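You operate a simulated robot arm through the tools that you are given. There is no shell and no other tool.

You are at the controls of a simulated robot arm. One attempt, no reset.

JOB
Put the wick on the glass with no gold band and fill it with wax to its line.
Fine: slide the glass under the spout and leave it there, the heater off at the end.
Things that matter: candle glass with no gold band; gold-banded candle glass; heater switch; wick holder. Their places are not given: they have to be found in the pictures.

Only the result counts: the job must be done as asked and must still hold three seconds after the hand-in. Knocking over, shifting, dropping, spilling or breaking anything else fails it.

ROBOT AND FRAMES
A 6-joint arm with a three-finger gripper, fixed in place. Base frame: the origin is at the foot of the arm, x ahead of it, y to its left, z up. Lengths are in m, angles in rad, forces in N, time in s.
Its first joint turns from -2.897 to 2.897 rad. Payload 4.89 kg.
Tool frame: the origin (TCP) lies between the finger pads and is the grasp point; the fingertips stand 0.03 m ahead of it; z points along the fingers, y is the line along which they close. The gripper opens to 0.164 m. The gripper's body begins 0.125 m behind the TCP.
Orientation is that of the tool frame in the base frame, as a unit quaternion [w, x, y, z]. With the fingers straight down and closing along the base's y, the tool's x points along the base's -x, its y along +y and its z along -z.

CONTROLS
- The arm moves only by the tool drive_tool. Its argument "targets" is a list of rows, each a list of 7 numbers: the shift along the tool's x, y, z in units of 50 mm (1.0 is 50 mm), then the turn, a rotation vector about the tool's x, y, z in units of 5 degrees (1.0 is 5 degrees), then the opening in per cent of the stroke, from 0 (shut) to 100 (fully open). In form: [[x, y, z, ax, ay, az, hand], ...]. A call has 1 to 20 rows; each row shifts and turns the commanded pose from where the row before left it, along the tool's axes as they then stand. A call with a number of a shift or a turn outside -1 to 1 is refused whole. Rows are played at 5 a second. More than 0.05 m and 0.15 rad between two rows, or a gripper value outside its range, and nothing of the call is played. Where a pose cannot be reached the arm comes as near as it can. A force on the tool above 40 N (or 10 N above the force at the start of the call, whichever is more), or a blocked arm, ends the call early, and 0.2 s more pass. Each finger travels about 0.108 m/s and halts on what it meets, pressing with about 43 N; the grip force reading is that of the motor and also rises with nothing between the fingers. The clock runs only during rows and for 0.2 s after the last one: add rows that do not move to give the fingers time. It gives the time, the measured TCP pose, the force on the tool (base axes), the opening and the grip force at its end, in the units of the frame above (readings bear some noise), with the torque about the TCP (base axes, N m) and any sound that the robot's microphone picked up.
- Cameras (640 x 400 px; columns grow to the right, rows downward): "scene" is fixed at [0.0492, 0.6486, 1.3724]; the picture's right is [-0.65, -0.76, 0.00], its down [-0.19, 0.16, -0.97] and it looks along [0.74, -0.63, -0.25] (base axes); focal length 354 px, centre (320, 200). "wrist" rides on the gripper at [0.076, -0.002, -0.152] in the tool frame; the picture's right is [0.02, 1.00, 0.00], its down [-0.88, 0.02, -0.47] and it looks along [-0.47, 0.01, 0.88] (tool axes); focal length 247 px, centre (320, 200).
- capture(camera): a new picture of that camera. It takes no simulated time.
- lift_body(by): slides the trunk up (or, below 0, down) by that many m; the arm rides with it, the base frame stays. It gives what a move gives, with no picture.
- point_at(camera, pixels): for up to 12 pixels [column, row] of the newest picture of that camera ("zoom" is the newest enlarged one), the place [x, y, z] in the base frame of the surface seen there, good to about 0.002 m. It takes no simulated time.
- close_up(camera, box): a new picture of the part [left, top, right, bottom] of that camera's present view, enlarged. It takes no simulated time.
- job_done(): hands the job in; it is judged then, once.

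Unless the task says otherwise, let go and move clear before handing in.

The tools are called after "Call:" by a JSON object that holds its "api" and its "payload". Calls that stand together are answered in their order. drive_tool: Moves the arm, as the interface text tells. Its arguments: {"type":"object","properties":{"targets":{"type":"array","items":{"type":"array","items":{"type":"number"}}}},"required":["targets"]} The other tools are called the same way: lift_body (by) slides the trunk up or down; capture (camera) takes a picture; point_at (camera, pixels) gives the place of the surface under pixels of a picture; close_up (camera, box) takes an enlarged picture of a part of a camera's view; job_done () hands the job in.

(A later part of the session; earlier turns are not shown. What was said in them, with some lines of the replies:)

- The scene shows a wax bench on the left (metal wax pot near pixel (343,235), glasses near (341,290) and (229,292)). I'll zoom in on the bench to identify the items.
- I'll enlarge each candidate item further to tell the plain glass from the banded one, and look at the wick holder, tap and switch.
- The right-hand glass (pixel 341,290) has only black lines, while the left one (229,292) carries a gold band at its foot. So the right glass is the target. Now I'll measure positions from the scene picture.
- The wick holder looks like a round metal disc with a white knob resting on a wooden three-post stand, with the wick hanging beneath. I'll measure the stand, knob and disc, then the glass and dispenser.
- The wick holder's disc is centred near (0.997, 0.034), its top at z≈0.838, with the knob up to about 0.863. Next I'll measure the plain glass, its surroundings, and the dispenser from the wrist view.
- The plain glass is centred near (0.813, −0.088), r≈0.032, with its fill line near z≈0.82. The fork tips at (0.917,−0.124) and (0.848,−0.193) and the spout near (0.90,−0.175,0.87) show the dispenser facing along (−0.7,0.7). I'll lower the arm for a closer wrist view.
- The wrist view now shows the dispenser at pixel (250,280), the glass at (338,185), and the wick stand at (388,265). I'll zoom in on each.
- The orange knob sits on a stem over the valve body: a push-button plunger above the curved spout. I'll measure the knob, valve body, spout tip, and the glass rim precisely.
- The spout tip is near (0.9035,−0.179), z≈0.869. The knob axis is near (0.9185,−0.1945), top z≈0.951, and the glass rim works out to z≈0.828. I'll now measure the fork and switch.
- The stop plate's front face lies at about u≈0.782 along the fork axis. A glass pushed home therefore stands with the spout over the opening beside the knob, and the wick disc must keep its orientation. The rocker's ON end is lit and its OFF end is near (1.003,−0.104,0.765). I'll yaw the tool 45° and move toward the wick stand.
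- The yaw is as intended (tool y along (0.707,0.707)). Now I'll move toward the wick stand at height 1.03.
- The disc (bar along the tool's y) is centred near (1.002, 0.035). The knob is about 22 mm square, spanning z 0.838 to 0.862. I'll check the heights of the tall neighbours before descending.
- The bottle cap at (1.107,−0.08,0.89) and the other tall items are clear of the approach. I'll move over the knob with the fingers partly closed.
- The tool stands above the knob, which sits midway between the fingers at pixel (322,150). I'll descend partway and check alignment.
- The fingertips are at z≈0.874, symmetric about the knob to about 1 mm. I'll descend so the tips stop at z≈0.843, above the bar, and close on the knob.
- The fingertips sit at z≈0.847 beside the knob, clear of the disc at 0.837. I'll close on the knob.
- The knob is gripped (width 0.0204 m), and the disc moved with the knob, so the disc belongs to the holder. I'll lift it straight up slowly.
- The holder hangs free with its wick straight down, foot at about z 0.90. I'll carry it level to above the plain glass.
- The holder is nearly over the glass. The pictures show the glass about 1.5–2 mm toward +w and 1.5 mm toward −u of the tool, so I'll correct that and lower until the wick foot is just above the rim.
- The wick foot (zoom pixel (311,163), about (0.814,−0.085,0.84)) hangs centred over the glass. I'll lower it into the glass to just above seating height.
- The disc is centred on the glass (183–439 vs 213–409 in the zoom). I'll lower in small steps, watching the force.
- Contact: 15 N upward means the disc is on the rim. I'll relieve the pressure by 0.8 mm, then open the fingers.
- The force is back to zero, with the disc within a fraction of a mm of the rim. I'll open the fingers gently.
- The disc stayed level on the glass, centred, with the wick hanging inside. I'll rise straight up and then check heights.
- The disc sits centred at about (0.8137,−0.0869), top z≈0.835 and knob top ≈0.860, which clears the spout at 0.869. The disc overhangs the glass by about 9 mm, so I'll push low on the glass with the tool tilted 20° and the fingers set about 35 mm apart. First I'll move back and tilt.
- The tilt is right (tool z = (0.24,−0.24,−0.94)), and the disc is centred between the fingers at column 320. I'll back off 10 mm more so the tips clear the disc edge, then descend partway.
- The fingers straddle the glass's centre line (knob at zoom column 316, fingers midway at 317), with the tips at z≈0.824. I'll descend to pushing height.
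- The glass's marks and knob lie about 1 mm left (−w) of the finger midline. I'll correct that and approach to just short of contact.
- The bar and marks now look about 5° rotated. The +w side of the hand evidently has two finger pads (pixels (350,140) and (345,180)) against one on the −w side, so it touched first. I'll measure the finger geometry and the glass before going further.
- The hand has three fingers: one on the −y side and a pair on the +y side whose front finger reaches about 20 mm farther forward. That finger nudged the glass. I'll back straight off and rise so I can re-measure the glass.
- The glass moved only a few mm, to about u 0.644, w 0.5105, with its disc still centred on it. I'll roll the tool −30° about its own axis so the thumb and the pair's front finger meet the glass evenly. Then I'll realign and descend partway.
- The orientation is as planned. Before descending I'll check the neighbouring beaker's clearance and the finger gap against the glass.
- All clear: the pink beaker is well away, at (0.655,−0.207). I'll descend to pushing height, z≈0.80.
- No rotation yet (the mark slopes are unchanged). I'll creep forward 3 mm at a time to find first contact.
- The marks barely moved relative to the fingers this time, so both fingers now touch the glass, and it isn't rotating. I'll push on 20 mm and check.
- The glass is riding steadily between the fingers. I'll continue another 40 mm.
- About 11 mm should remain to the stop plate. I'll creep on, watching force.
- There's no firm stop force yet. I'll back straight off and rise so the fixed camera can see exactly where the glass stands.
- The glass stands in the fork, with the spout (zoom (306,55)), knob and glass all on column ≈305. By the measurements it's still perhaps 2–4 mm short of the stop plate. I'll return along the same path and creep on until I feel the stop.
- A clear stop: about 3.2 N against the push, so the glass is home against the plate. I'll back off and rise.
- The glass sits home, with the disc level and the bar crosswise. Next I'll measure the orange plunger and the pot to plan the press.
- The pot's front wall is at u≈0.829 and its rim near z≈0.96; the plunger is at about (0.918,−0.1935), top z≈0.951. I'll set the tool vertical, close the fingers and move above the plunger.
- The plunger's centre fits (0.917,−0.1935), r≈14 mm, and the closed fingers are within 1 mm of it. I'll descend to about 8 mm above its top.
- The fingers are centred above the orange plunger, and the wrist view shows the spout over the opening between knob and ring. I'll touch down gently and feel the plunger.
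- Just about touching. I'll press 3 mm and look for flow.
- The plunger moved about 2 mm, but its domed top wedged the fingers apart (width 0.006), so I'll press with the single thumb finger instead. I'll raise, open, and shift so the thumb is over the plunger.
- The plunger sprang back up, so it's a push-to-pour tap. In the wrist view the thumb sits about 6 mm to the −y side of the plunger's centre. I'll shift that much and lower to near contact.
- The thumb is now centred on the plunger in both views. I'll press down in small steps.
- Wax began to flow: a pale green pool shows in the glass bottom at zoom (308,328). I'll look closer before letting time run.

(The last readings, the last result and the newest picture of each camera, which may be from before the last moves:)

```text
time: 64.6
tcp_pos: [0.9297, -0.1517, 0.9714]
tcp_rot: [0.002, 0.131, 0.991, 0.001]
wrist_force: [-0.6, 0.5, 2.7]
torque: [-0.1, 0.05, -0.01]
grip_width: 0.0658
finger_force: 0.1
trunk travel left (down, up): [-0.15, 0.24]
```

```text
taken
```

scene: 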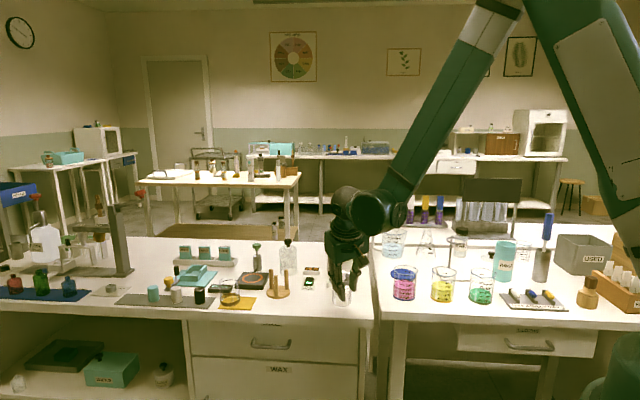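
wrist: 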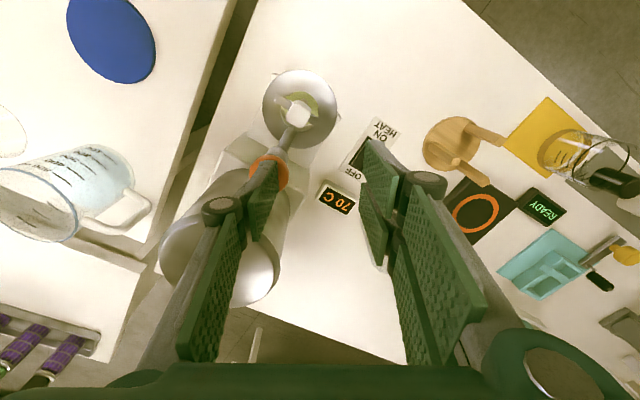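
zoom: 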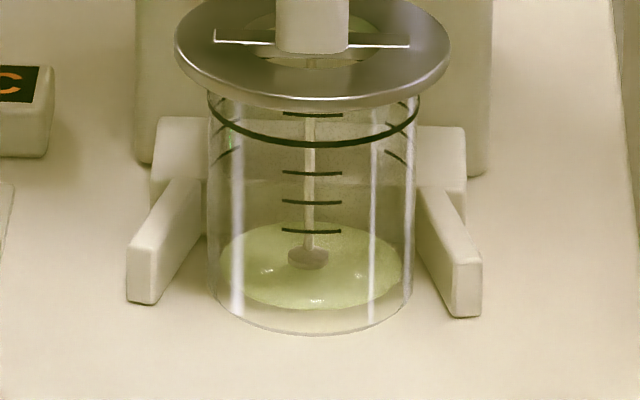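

Wax level is about 7 mm up (surface front at zoom row 310; glass base 333, target line 145). I'll hold for one still row to learn the fill rate.

Call:
{"api": "drive_tool", "payload": {"targets": [[0, 0, 0, 0, 0, 0, 40]]}}

Call:
{"api": "close_up", "payload": {"camera": "scene", "box": [328, 262, 358, 296]}}

```text
time: 65.0
tcp_pos: [0.9304, -0.1512, 0.9708]
tcp_rot: [0.001, 0.13, 0.991, 0.002]
wrist_force: [0.1, 0.9, 3.2]
torque: [-0.14, 0.02, 0.01]
grip_width: 0.0655
finger_force: 0.1
trunk travel left (down, up): [-0.15, 0.24]
```

```text
11.76 times, centred on (343, 279) of scene
```

zoom: 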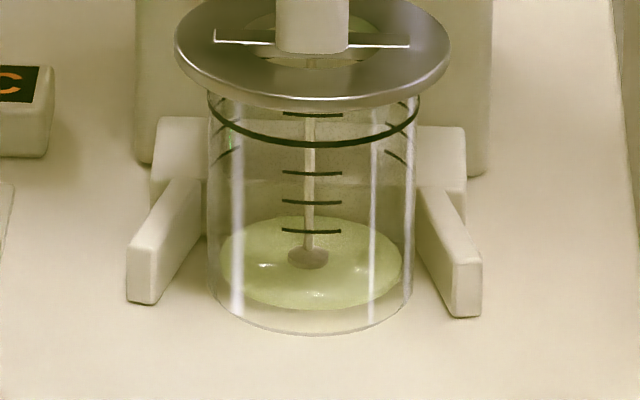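

Call:
{"api": "drive_tool", "payload": {"targets": [[0, 0, 0, 0, 0, 0, 40], [0, 0, 0, 0, 0, 0, 40]]}}

Call:
{"api": "close_up", "payload": {"camera": "scene", "box": [328, 262, 358, 296]}}

```text
time: 65.6
tcp_pos: [0.9291, -0.1525, 0.972]
tcp_rot: [0.0, 0.131, 0.991, 0.0]
wrist_force: [-0.3, 1.0, 3.2]
torque: [-0.08, 0.03, -0.01]
grip_width: 0.0658
finger_force: 0.0
trunk travel left (down, up): [-0.15, 0.24]
```

```text
11.76 times, centred on (343, 279) of scene
```

zoom: 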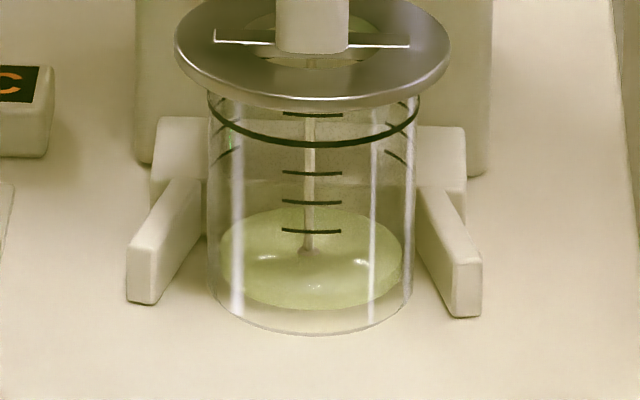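

The level rises roughly 4–5 mm/s with about 48 mm to go, so roughly 10 s. I'll hold 2 s and recalibrate.

Call:
{"api": "drive_tool", "payload": {"targets": [[0, 0, 0, 0, 0, 0, 40], [0, 0, 0, 0, 0, 0, 40], [0, 0, 0, 0, 0, 0, 40], [0, 0, 0, 0, 0, 0, 40], [0, 0, 0, 0, 0, 0, 40], [0, 0, 0, 0, 0, 0, 40], [0, 0, 0, 0, 0, 0, 40], [0, 0, 0, 0, 0, 0, 40], [0, 0, 0, 0, 0, 0, 40]]}}

Call:
{"api": "close_up", "payload": {"camera": "scene", "box": [328, 262, 358, 296]}}

```text
time: 67.6
tcp_pos: [0.9288, -0.1526, 0.9716]
tcp_rot: [0.001, 0.131, 0.991, 0.001]
wrist_force: [0.3, -0.1, 3.0]
torque: [-0.08, 0.05, 0.0]
grip_width: 0.0659
finger_force: 0.1
trunk travel left (down, up): [-0.15, 0.24]
```

```text
11.76 times, centred on (343, 279) of scene
```

zoom: 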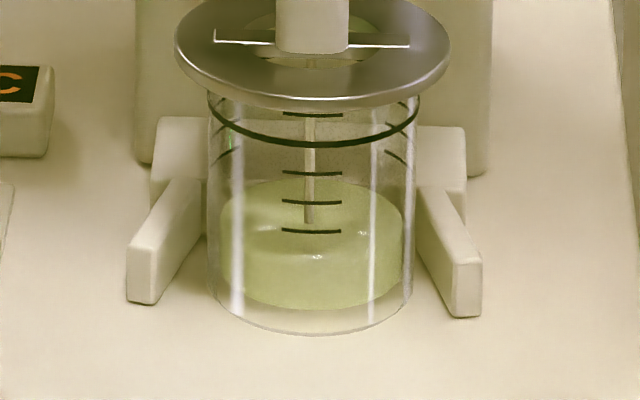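

Steady at about 14 zoom px/s (back edge of the wax 208→180 in 2 s). About 106 px remain, so roughly 7.5 s. I'll hold for 4.2 s more.

Call:
{"api": "drive_tool", "payload": {"targets": [[0, 0, 0, 0, 0, 0, 40], [0, 0, 0, 0, 0, 0, 40], [0, 0, 0, 0, 0, 0, 40], [0, 0, 0, 0, 0, 0, 40], [0, 0, 0, 0, 0, 0, 40], [0, 0, 0, 0, 0, 0, 40], [0, 0, 0, 0, 0, 0, 40], [0, 0, 0, 0, 0, 0, 40], [0, 0, 0, 0, 0, 0, 40], [0, 0, 0, 0, 0, 0, 40], [0, 0, 0, 0, 0, 0, 40], [0, 0, 0, 0, 0, 0, 40], [0, 0, 0, 0, 0, 0, 40], [0, 0, 0, 0, 0, 0, 40], [0, 0, 0, 0, 0, 0, 40], [0, 0, 0, 0, 0, 0, 40], [0, 0, 0, 0, 0, 0, 40], [0, 0, 0, 0, 0, 0, 40], [0, 0, 0, 0, 0, 0, 40], [0, 0, 0, 0, 0, 0, 40]]}}

Call:
{"api": "close_up", "payload": {"camera": "scene", "box": [328, 262, 358, 296]}}

```text
time: 71.8
tcp_pos: [0.9296, -0.151, 0.9714]
tcp_rot: [0.001, 0.131, 0.991, 0.001]
wrist_force: [-0.2, 0.9, 2.9]
torque: [-0.09, 0.03, 0.0]
grip_width: 0.0657
finger_force: 0.6
trunk travel left (down, up): [-0.15, 0.24]
```

```text
11.76 times, centred on (343, 279) of scene
```

zoom: 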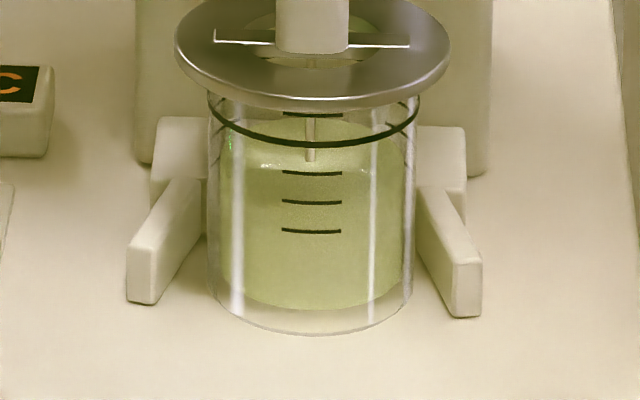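

The wick now enters the wax at zoom row ≈160, and the line's plane corresponds to row ≈100. At about 14.8 px/s, roughly 4 s of flow remain. I'll hold 2.8 s, then measure again.

Call:
{"api": "drive_tool", "payload": {"targets": [[0, 0, 0, 0, 0, 0, 40], [0, 0, 0, 0, 0, 0, 40], [0, 0, 0, 0, 0, 0, 40], [0, 0, 0, 0, 0, 0, 40], [0, 0, 0, 0, 0, 0, 40], [0, 0, 0, 0, 0, 0, 40], [0, 0, 0, 0, 0, 0, 40], [0, 0, 0, 0, 0, 0, 40], [0, 0, 0, 0, 0, 0, 40], [0, 0, 0, 0, 0, 0, 40], [0, 0, 0, 0, 0, 0, 40], [0, 0, 0, 0, 0, 0, 40]]}}

Call:
{"api": "close_up", "payload": {"camera": "scene", "box": [328, 262, 358, 296]}}

Call:
{"api": "close_up", "payload": {"camera": "scene", "box": [334, 266, 352, 280]}}

```text
time: 74.4
tcp_pos: [0.9284, -0.1513, 0.9716]
tcp_rot: [0.001, 0.13, 0.992, 0.001]
wrist_force: [0.1, 1.1, 2.4]
torque: [-0.12, 0.06, 0.03]
grip_width: 0.0657
finger_force: 0.2
trunk travel left (down, up): [-0.15, 0.24]
```

```text
11.76 times, centred on (343, 279) of scene
```

zoom: 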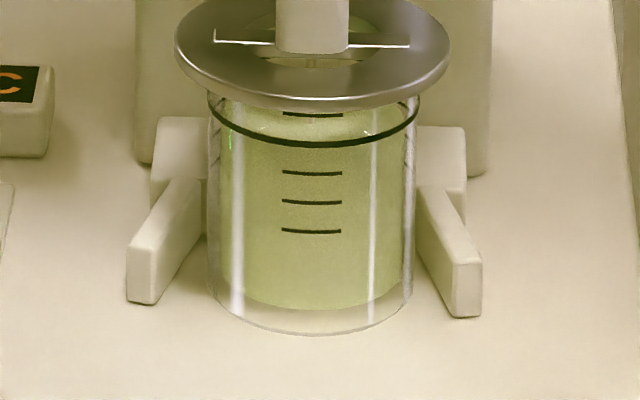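

```text
16.00 times, centred on (343, 273) of scene
```

zoom: 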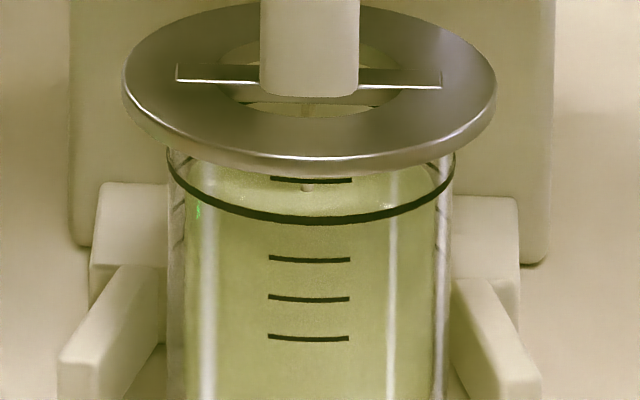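

The wick enters at row 188 in the 16× view, against about 154 for the line's plane, so roughly 8 mm remain. I'll try to read the wax surface height directly.

Call:
{"api": "point_at", "payload": {"camera": "zoom", "pixels": [[340, 195], [270, 195], [307, 205], [360, 200], [230, 195], [312, 219], [312, 240], [400, 210], [312, 105], [340, 105], [285, 105], [307, 192]]}}

Call:
{"api": "capture", "payload": {"camera": "wrist"}}

Call:
{"api": "close_up", "payload": {"camera": "wrist", "box": [260, 65, 340, 150]}}

```text
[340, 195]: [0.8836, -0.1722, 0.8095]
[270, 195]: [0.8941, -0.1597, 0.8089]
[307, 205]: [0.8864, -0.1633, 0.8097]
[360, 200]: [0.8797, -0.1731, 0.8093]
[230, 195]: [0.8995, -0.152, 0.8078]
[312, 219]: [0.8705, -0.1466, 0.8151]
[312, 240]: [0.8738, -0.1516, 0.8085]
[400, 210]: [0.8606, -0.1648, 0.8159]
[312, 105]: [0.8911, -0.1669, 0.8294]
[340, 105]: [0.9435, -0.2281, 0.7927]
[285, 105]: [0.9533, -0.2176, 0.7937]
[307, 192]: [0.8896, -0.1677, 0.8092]
```

```text
taken
```

wrist: 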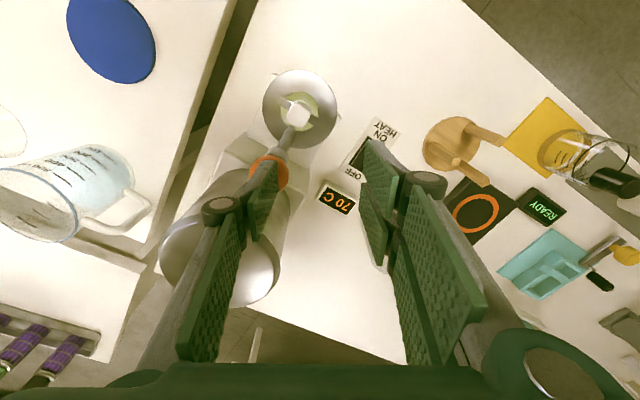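

```text
4.71 times, centred on (300, 108) of wrist
```

zoom: 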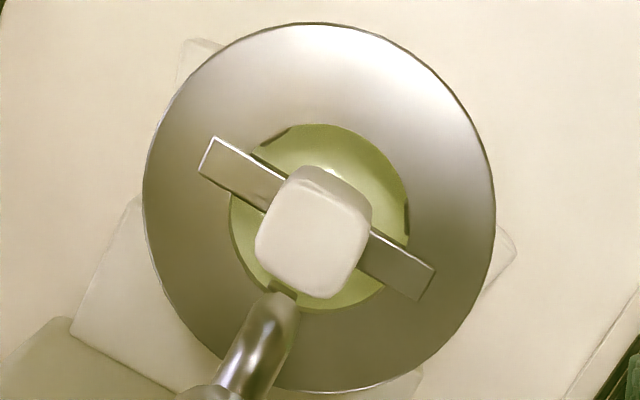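

Direct readings: wax surface z≈0.809, line z≈0.815, so about 6 mm remain, or roughly 1.3 s. I'll hold 1.0 s and then release the plunger in the same call.

Call:
{"api": "drive_tool", "payload": {"targets": [[0, 0, 0, 0, 0, 0, 40], [0, 0, 0, 0, 0, 0, 40], [0, 0, 0, 0, 0, 0, 40], [0, 0, 0, 0, 0, 0, 40], [0, 0, 0, 0, 0, 0, 40], [0, 0, -0.16, 0, 0, 0, 40], [0, 0, -0.1, 0, 0, 0, 40]]}}

Call:
{"api": "close_up", "payload": {"camera": "scene", "box": [334, 266, 352, 280]}}

Call:
{"api": "point_at", "payload": {"camera": "zoom", "pixels": [[340, 190], [270, 190], [307, 200], [360, 190], [240, 190], [312, 219], [312, 212], [290, 221], [335, 221], [220, 200], [380, 190], [312, 228]]}}

```text
time: 76.0
tcp_pos: [0.9301, -0.1522, 0.9836]
tcp_rot: [0.001, 0.131, 0.991, 0.0]
wrist_force: [0.8, 0.9, -0.1]
torque: [0.0, 0.01, 0.0]
grip_width: 0.0655
finger_force: 0.2
trunk travel left (down, up): [-0.15, 0.24]
```

```text
16.00 times, centred on (343, 273) of scene
```

zoom: 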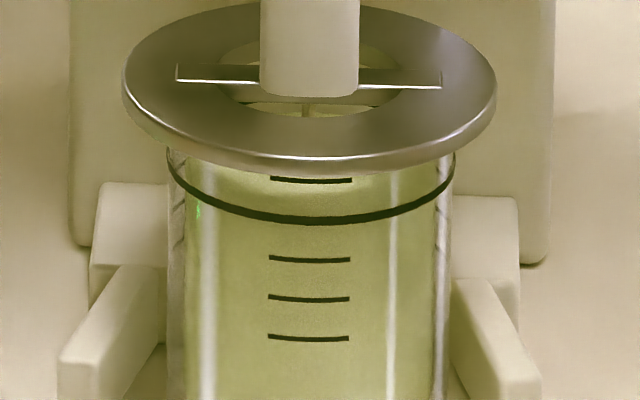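

```text
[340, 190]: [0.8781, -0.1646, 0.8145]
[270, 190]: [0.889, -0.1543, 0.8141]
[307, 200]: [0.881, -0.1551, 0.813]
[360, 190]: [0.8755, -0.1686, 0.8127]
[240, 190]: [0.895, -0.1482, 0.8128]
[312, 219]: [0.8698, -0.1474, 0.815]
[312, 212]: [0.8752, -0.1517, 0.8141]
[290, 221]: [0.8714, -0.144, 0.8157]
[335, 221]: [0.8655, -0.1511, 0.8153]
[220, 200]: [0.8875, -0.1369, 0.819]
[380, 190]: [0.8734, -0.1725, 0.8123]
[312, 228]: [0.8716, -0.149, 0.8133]
```

The plunger is released. The wax reads z≈0.8134, about 2 mm below the line's centre at 0.815. I'll give one short top-up press of roughly 0.35 s of flow.

Call:
{"api": "drive_tool", "payload": {"targets": [[0, 0, 0.19, 0, 0, 0, 40], [0, 0, 0.07, 0, 0, 0, 40], [0, 0, 0, 0, 0, 0, 40], [0, 0, -0.16, 0, 0, 0, 40], [0, 0, -0.1, 0, 0, 0, 40]]}}

Call:
{"api": "close_up", "payload": {"camera": "scene", "box": [334, 266, 352, 280]}}

Call:
{"api": "point_at", "payload": {"camera": "zoom", "pixels": [[340, 190], [270, 190], [307, 200], [360, 190], [240, 190], [312, 219], [312, 212], [290, 221], [335, 221], [380, 190], [312, 228], [325, 195]]}}

```text
time: 77.2
tcp_pos: [0.9284, -0.1524, 0.9839]
tcp_rot: [0.0, 0.131, 0.991, 0.001]
wrist_force: [0.0, 0.9, 0.0]
torque: [-0.01, 0.04, -0.04]
grip_width: 0.0656
finger_force: 0.0
trunk travel left (down, up): [-0.15, 0.24]
```

```text
16.00 times, centred on (343, 273) of scene
```

zoom: 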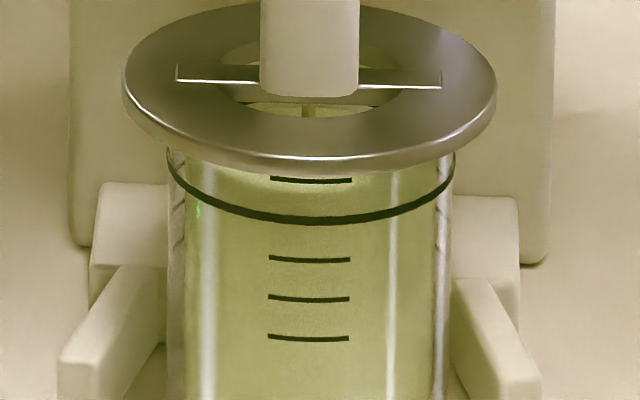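

```text
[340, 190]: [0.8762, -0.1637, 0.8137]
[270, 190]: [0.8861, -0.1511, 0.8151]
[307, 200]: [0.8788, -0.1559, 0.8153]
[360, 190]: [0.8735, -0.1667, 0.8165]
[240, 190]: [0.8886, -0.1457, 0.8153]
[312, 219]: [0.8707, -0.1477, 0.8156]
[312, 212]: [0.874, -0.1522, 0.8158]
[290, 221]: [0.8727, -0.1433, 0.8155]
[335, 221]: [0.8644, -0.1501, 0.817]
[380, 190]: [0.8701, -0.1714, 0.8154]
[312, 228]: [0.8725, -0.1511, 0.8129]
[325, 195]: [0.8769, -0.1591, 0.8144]
```

The wax now reads z≈0.8152 against the line at ≈0.8155: filled to the line. I'll rise clear, close the fingers, turn the tool back to the bench's axes, and confirm the level stays put.

Call:
{"api": "drive_tool", "payload": {"targets": [[0, 0, -0.5, 0, 0, 0, 40], [0, 0, -0.9, 0, 0, 0, 40], [0, 0, -0.8, 0, 0, 1, 20], [0, 0, 0, 0, 0, 1, 0], [0, 0, 0, 0, 0, 1, 0], [0, 0, 0, 0, 0, 1, 0], [0, 0, 0, 0, 0, 1, 0], [0, 0, 0, 0, 0, 1, 0], [0, 0, 0, 0, 0, 0, 0]]}}

Call:
{"api": "capture", "payload": {"camera": "wrist"}}

Call:
{"api": "close_up", "payload": {"camera": "scene", "box": [334, 266, 352, 280]}}

Call:
{"api": "point_at", "payload": {"camera": "zoom", "pixels": [[340, 190], [270, 190], [307, 200], [360, 190], [312, 219], [312, 212], [290, 221], [335, 221], [325, 195]]}}

```text
time: 79.2
tcp_pos: [0.9287, -0.1513, 1.0936]
tcp_rot: [0.0, 0.382, 0.924, 0.002]
wrist_force: [0.1, 0.3, -0.9]
torque: [-0.02, 0.02, -0.03]
grip_width: 0.0001
finger_force: 43.0
trunk travel left (down, up): [-0.15, 0.24]
```

```text
taken
```

wrist: 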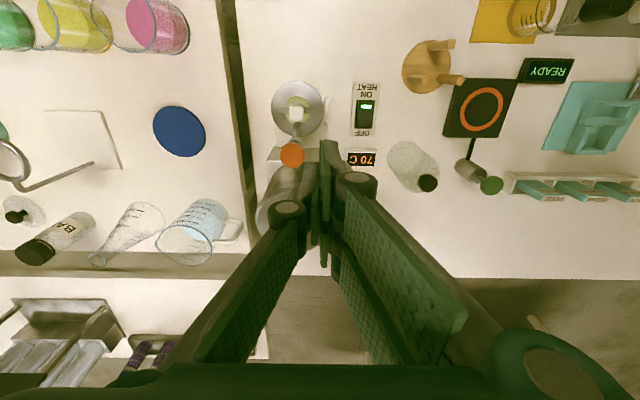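

```text
16.00 times, centred on (343, 273) of scene
```

zoom: 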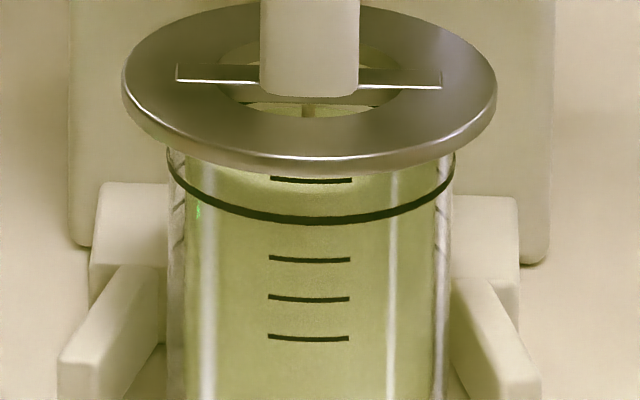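

```text
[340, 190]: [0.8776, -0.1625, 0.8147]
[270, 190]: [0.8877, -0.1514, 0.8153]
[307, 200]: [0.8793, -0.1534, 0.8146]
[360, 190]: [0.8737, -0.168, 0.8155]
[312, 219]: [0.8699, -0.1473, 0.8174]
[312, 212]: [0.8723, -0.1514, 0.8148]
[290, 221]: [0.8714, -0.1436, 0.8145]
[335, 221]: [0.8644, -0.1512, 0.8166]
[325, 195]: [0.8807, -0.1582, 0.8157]
```

The level holds at ≈0.815, at the line. Now the switch: I'll look closely at it.

Call:
{"api": "close_up", "payload": {"camera": "wrist", "box": [340, 75, 395, 175]}}

Call:
{"api": "point_at", "payload": {"camera": "zoom", "pixels": [[305, 110], [305, 140], [305, 180], [305, 200], [305, 215], [270, 95], [340, 95], [270, 220], [340, 220], [300, 320], [285, 200], [325, 200]]}}

Call:
{"api": "close_up", "payload": {"camera": "scene", "box": [298, 262, 324, 294]}}

Call:
{"api": "point_at", "payload": {"camera": "zoom", "pixels": [[300, 110], [300, 140], [300, 180], [300, 210], [270, 130], [340, 130], [300, 90], [300, 230], [260, 180], [330, 185]]}}

```text
4.00 times, centred on (368, 125) of wrist
```

zoom: 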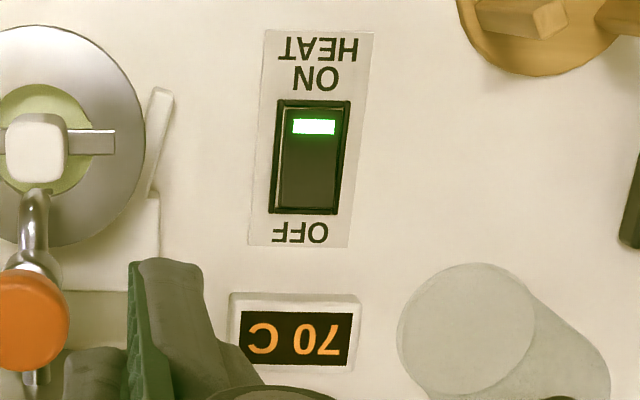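

```text
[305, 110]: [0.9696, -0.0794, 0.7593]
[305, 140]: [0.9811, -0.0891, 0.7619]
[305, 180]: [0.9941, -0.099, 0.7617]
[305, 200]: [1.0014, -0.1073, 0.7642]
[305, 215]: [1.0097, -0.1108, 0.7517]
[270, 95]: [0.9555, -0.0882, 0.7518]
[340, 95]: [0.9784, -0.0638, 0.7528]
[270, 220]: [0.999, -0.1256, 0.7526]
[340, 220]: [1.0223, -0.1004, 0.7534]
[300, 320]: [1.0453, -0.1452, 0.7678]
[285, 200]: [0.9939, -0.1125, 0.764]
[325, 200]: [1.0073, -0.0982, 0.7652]
```

```text
12.50 times, centred on (311, 278) of scene
```

zoom: 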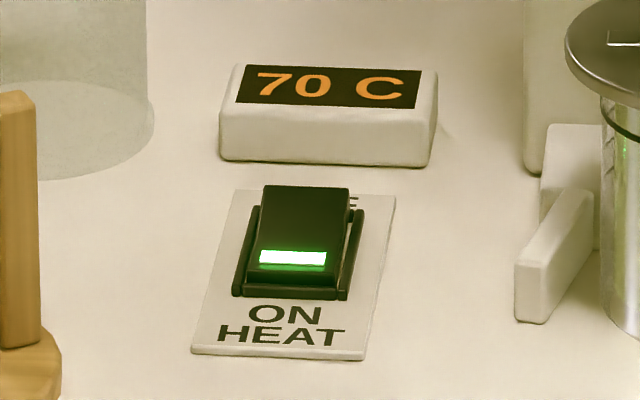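

```text
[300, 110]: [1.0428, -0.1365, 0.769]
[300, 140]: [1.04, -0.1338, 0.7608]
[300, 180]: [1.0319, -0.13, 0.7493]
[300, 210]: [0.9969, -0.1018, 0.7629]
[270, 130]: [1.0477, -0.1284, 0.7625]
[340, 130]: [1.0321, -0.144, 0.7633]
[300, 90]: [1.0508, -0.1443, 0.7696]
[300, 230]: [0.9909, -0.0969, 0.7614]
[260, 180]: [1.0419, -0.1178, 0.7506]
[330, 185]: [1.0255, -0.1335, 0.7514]
```

The rocker's raised OFF end is near (1.002,−0.107), z≈0.764 (u≈0.78, w≈0.632). I'll tilt the closed hand 30° outward, so the pair's rear fingertip becomes the lowest point, and move above the OFF end.

Call:
{"api": "drive_tool", "payload": {"targets": [[0, 0, 0, 0, -1, 0, 0], [0, 0, 0, 0, -1, 0, 0], [0, 0, 0, 0, -1, 0, 0], [0, 0, 0, 0, -1, 0, 0], [0, 0, 0, 0, -1, 0, 0], [0, 0, 0, 0, -1, 0, 0], [-0.26, 0.759, 0.15, 0, 0, 0, 0], [-0.26, 0.759, 0.15, 0, 0, 0, 0], [0.38, 0, 0.658, 0, 0, 0, 0], [0.38, 0, 0.658, 0, 0, 0, 0], [0.38, 0, 0.658, 0, 0, 0, 0], [0, 0, 0, 0, 0, 0, 0]]}}

Call:
{"api": "capture", "payload": {"camera": "wrist"}}

Call:
{"api": "capture", "payload": {"camera": "scene"}}

```text
time: 81.8
tcp_pos: [1.0048, -0.1195, 0.9792]
tcp_rot: [0.24, 0.369, 0.893, -0.098]
wrist_force: [0.4, -0.2, -0.4]
torque: [-0.02, 0.03, -0.01]
grip_width: 0.0
finger_force: 42.9
trunk travel left (down, up): [-0.15, 0.24]
```

```text
taken
```

wrist: 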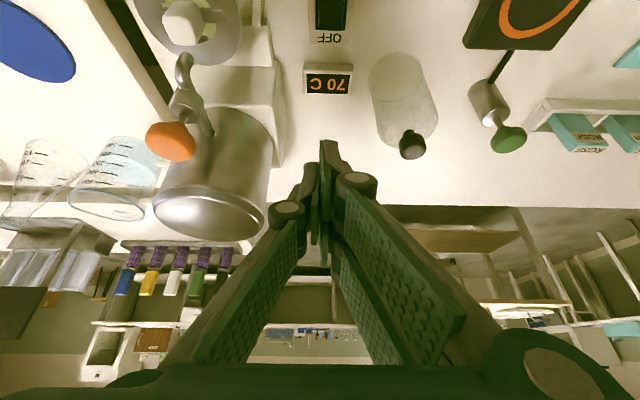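

```text
taken
```

scene: 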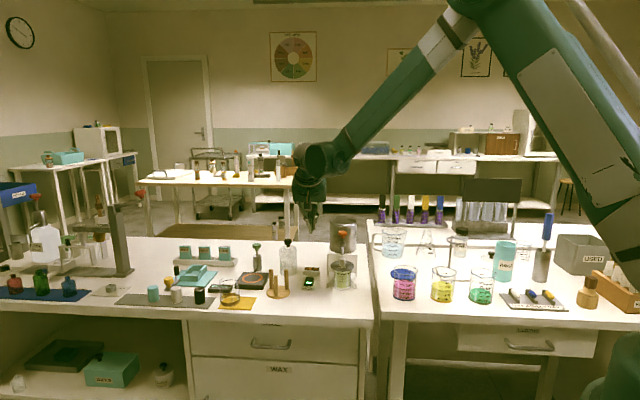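

The hand is placed at u 0.795, w 0.626. I'll descend further to about z 0.865 and check clearances.

Call:
{"api": "drive_tool", "payload": {"targets": [[0.38, 0, 0.658, 0, 0, 0, 0], [0.38, 0, 0.658, 0, 0, 0, 0], [0.38, 0, 0.658, 0, 0, 0, 0], [0, 0, 0, 0, 0, 0, 0]]}}

Call:
{"api": "capture", "payload": {"camera": "wrist"}}

Call:
{"api": "close_up", "payload": {"camera": "scene", "box": [270, 200, 370, 300]}}

```text
time: 82.8
tcp_pos: [1.0031, -0.1192, 0.8653]
tcp_rot: [0.24, 0.369, 0.893, -0.098]
wrist_force: [0.1, 0.7, 0.6]
torque: [-0.03, 0.02, -0.01]
grip_width: 0.0
finger_force: 43.1
trunk travel left (down, up): [-0.15, 0.24]
```

```text
taken
```

wrist: 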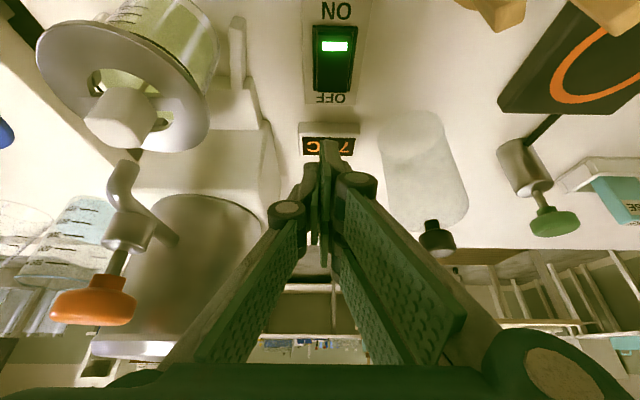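

```text
4.00 times, centred on (320, 250) of scene
```

zoom: 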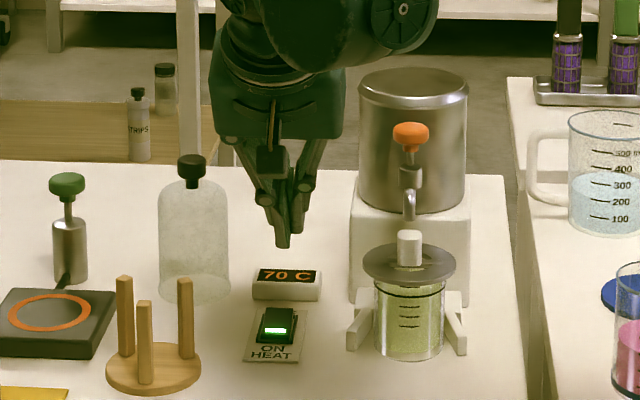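

Call:
{"api": "close_up", "payload": {"camera": "wrist", "box": [290, 20, 380, 200]}}

Call:
{"api": "point_at", "payload": {"camera": "wrist", "pixels": [[331, 145], [328, 150], [336, 150], [325, 142], [333, 90], [333, 80], [333, 60], [310, 165], [322, 145], [335, 45]]}}

Call:
{"api": "close_up", "payload": {"camera": "scene", "box": [295, 230, 330, 295]}}

Call:
{"api": "point_at", "payload": {"camera": "zoom", "pixels": [[265, 100], [280, 100], [300, 110], [262, 110], [275, 95], [285, 90], [270, 115], [250, 90]]}}

```text
2.22 times, centred on (335, 110) of wrist
```

zoom: 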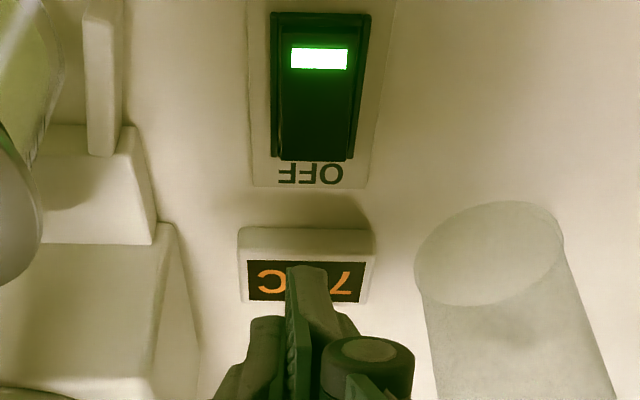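

```text
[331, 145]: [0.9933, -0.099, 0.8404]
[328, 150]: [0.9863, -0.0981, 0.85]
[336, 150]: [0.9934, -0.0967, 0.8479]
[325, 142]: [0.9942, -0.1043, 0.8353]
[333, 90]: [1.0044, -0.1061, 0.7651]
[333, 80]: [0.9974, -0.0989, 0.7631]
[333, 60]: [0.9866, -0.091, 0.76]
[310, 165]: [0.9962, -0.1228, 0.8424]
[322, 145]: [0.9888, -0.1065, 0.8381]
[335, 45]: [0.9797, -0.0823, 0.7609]
```

```text
6.15 times, centred on (312, 262) of scene
```

zoom: 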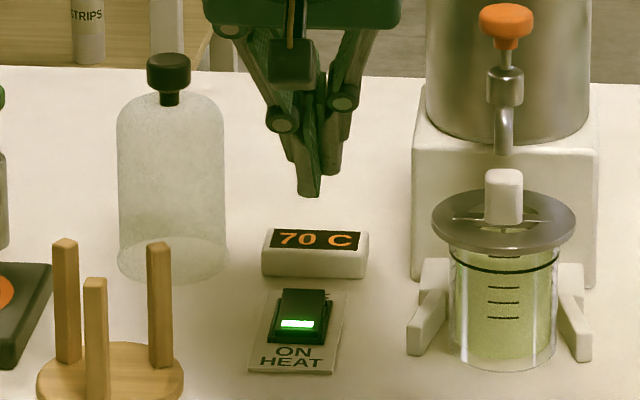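

```text
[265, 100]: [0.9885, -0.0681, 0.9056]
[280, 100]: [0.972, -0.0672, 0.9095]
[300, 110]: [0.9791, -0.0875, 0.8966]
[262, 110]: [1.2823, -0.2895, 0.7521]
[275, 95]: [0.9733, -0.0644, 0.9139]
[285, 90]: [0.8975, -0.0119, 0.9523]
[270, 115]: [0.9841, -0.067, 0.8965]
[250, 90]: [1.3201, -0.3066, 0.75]
```

The rear fingertip reads about u 0.775, w 0.632, z 0.83, lined up with the rocker's centre line. I'll shift 5 mm toward the OFF end and descend to about 9 mm above it.

Call:
{"api": "drive_tool", "payload": {"targets": [[0.1, 0, 0.26, 0, 0, 0, 0], [0.2, 0, 0.4, 0, 0, 0, 0], [0.19, 0, 0.39, 0, 0, 0, 0], [0, 0, 0, 0, 0, 0, 0]]}}

Call:
{"api": "close_up", "payload": {"camera": "wrist", "box": [290, 20, 380, 200]}}

Call:
{"api": "close_up", "payload": {"camera": "scene", "box": [295, 230, 330, 295]}}

```text
time: 83.8
tcp_pos: [1.0061, -0.1232, 0.8085]
tcp_rot: [0.24, 0.369, 0.892, -0.099]
wrist_force: [-0.3, 0.1, -0.1]
torque: [-0.03, -0.02, 0.0]
grip_width: 0.0
finger_force: 43.2
trunk travel left (down, up): [-0.15, 0.24]
```

```text
2.22 times, centred on (335, 110) of wrist
```

zoom: 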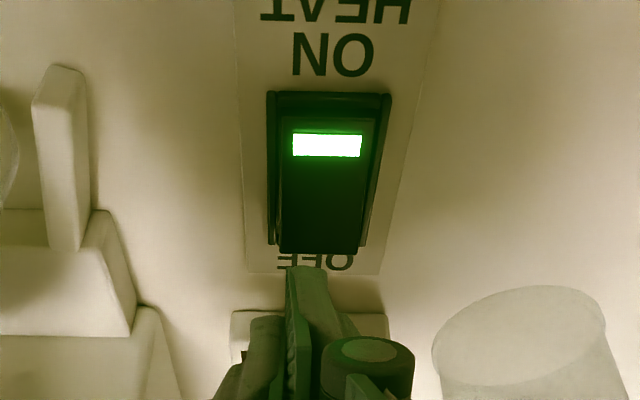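

```text
6.15 times, centred on (312, 262) of scene
```

zoom: 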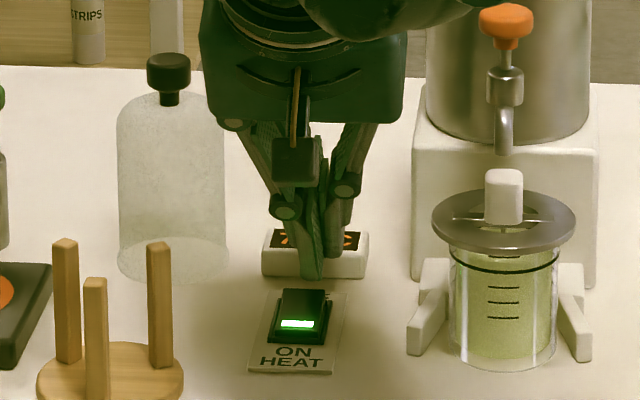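

Call:
{"api": "point_at", "payload": {"camera": "wrist", "pixels": [[331, 143], [328, 146], [336, 146], [325, 141], [334, 132], [334, 120], [334, 110], [320, 128], [348, 128], [330, 140]]}}

Call:
{"api": "close_up", "payload": {"camera": "wrist", "box": [310, 100, 360, 170]}}

Call:
{"api": "point_at", "payload": {"camera": "zoom", "pixels": [[295, 230], [310, 235], [330, 235], [300, 260], [330, 260], [290, 225], [320, 228], [320, 190], [320, 150], [340, 190], [280, 235]]}}

```text
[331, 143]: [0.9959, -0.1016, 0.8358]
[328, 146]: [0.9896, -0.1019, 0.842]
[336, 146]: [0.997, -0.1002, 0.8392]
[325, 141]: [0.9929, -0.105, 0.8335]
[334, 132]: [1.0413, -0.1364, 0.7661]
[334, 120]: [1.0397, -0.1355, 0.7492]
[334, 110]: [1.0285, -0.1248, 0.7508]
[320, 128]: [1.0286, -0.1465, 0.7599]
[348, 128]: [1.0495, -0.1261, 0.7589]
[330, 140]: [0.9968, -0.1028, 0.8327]
```

```text
5.71 times, centred on (335, 135) of wrist
```

zoom: 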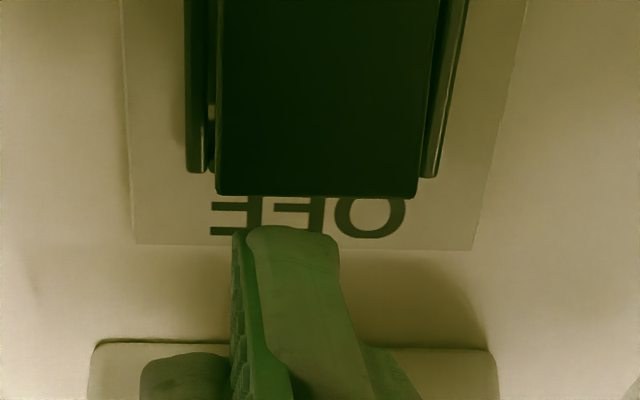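

```text
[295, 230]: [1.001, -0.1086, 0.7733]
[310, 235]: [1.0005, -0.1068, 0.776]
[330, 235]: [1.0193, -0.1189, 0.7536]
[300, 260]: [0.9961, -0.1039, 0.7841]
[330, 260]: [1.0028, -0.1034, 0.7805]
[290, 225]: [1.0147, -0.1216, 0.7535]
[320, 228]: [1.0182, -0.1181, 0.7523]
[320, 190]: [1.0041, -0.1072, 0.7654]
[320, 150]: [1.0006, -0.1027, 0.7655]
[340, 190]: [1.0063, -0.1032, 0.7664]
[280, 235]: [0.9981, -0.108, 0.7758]
```

The fingertip (u 0.7845, z 0.773) is only 2 mm inside the rocker's OFF edge (u 0.7865, z 0.7655) and 3–4 mm off its centre line. I'll shift 5.5 mm inward and 3 mm sideways, then touch down.

Call:
{"api": "drive_tool", "payload": {"targets": [[0.095, 0.06, -0.055, 0, 0, 0, 0], [0.05, 0, 0.087, 0, 0, 0, 0], [0, 0, 0, 0, 0, 0, 0]]}}

Call:
{"api": "close_up", "payload": {"camera": "wrist", "box": [310, 100, 360, 170]}}

Call:
{"api": "close_up", "payload": {"camera": "scene", "box": [295, 250, 330, 295]}}

```text
time: 84.6
tcp_pos: [1.0047, -0.1171, 0.8034]
tcp_rot: [0.24, 0.369, 0.892, -0.098]
wrist_force: [-1.2, -0.3, 2.0]
torque: [-0.01, 0.02, -0.01]
grip_width: 0.0
finger_force: 42.3
trunk travel left (down, up): [-0.15, 0.24]
```

```text
5.71 times, centred on (335, 135) of wrist
```

zoom: 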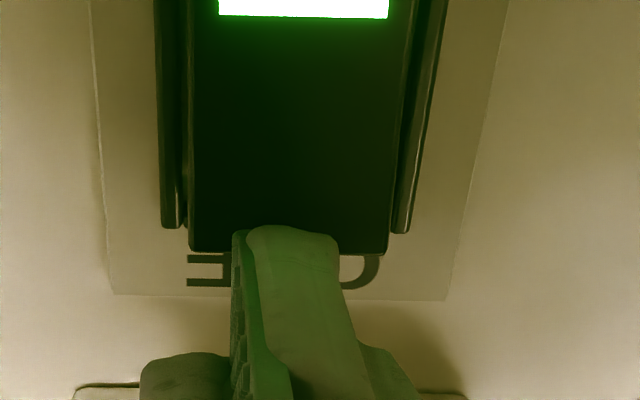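

```text
8.89 times, centred on (312, 272) of scene
```

zoom: 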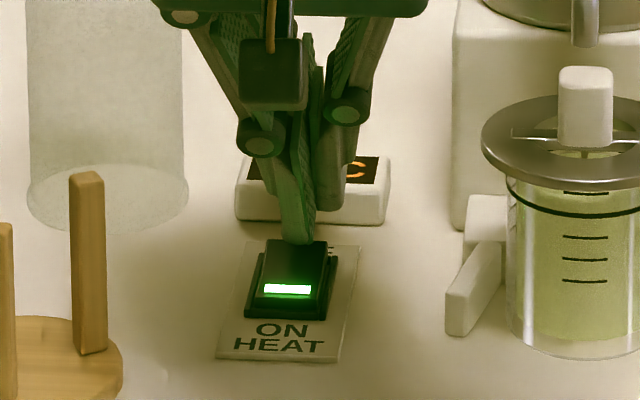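

Contact (2 N) with the fingertip on the rocker's OFF end. I'll press down in 2 mm steps.

Call:
{"api": "drive_tool", "payload": {"targets": [[0.02, 0, 0.035, 0, 0, 0, 0], [0.02, 0, 0.035, 0, 0, 0, 0]]}}

Call:
{"api": "close_up", "payload": {"camera": "scene", "box": [295, 250, 330, 295]}}

Call:
{"api": "close_up", "payload": {"camera": "wrist", "box": [300, 60, 370, 170]}}

```text
time: 85.2
tcp_pos: [1.006, -0.1165, 0.7993]
tcp_rot: [0.239, 0.369, 0.893, -0.098]
wrist_force: [0.2, -0.2, -0.1]
torque: [-0.01, -0.01, -0.05]
grip_width: 0.0
finger_force: 42.8
trunk travel left (down, up): [-0.15, 0.24]
heard: click
```

```text
8.89 times, centred on (312, 272) of scene
```

zoom: 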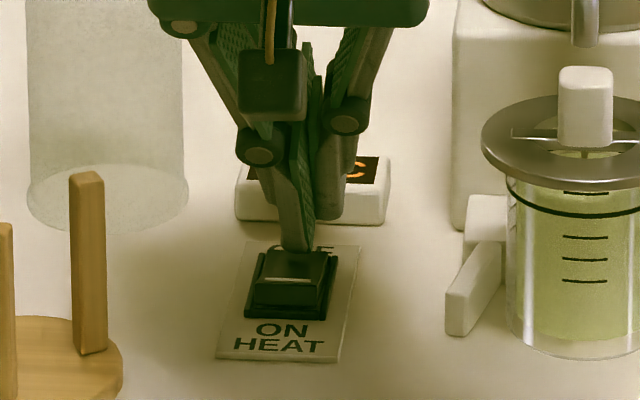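

```text
3.64 times, centred on (335, 115) of wrist
```

zoom: 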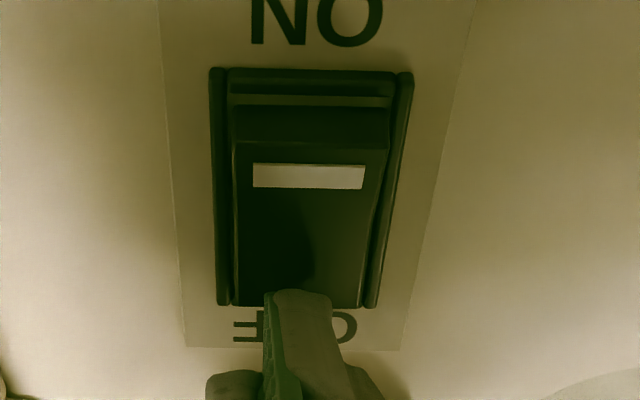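

A click, the lamp is dark, and the rocker is flipped to OFF. I'll retract straight up and clear.

Call:
{"api": "drive_tool", "payload": {"targets": [[-0.1, 0, -0.173, 0, 0, 0, 0], [-0.3, 0, -0.52, 0, 0, 0, 0], [-0.4, 0, -0.69, 0, 0, 0, 0], [-0.4, 0, -0.69, 0, 0, 0, 0], [-0.4, 0, -0.69, 0, 0, 0, 0], [-0.4, 0, -0.69, 0, 0, 0, 0], [-0.4, 0, -0.69, 0, 0, 0, 0], [-0.4, 0, -0.69, 0, 0, 0, 0], [0, 0, 0, 0, 0, 0, 0]]}}

Call:
{"api": "capture", "payload": {"camera": "scene"}}

Call:
{"api": "close_up", "payload": {"camera": "scene", "box": [290, 220, 370, 300]}}

Call:
{"api": "close_up", "payload": {"camera": "scene", "box": [334, 266, 352, 280]}}

Call:
{"api": "point_at", "payload": {"camera": "zoom", "pixels": [[340, 190], [270, 190], [307, 200], [360, 190], [312, 219], [312, 212], [290, 221], [335, 221], [325, 195]]}}

```text
time: 87.2
tcp_pos: [1.0063, -0.1177, 1.0789]
tcp_rot: [0.24, 0.369, 0.892, -0.099]
wrist_force: [0.3, -0.8, 0.3]
torque: [-0.03, -0.04, 0.01]
grip_width: 0.0001
finger_force: 43.1
trunk travel left (down, up): [-0.15, 0.24]
```

```text
taken
```

scene: 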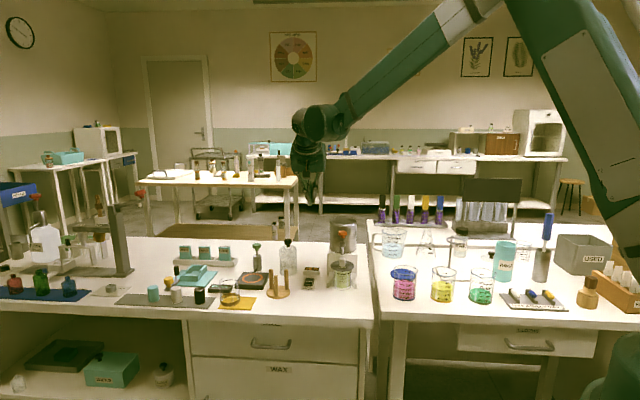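

```text
5.00 times, centred on (330, 260) of scene
```

zoom: 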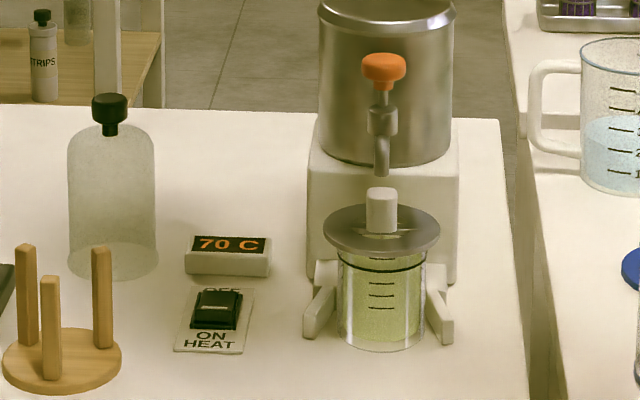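

```text
16.00 times, centred on (343, 273) of scene
```

zoom: 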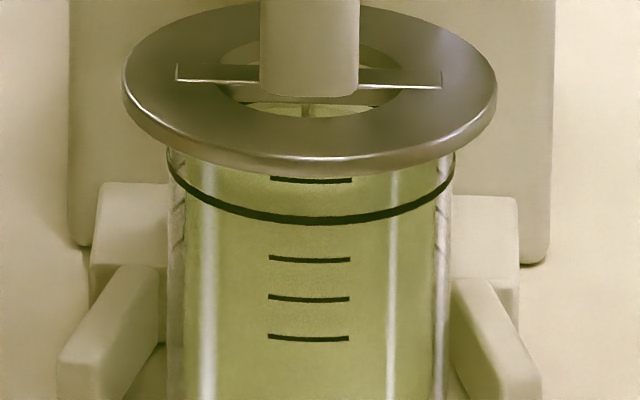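

```text
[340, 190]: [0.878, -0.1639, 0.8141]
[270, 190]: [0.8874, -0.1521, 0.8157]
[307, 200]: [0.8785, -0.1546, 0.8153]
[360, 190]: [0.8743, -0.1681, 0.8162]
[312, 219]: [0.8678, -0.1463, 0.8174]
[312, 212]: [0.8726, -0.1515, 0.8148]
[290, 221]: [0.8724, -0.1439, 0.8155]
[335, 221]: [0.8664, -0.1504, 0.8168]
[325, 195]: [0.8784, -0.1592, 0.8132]
```

The glass stands home under the spout with the wick disc on it. The wax reads z≈0.815, at the line (≈0.816), the plunger is up, and the switch shows OFF and unlit. Nothing else has moved and the hand is clear, so I'm handing in.

Call:
{"api": "job_done", "payload": {}}

```text
The job is handed in.
```

I handed the job in. The last pictures, taken just before, show it done as asked:

- **Wick:** the holder sits level on the plain glass (the one with no gold band), with its wick hanging in the wax.
- **Fill:** the wax surface reads about z 0.815 m, level with the black line at about 0.816 m to within the 2 mm measuring error. It did not change after I released the plunger.
- **Position:** the glass stands against the stop plate with the spout over the opening in the holder, and it is left there.
- **Heater:** the switch clicked, shows OFF, and its lamp is dark. The display still read 70 C.

While lining up to push, one finger nudged the glass a few millimetres and turned it about 5°. I backed off, realigned and pushed it home; the wick holder stayed centred on it.

Nothing else in the pictures appears moved, knocked over or spilled. The hand was closed and clear of the bench at hand-in.
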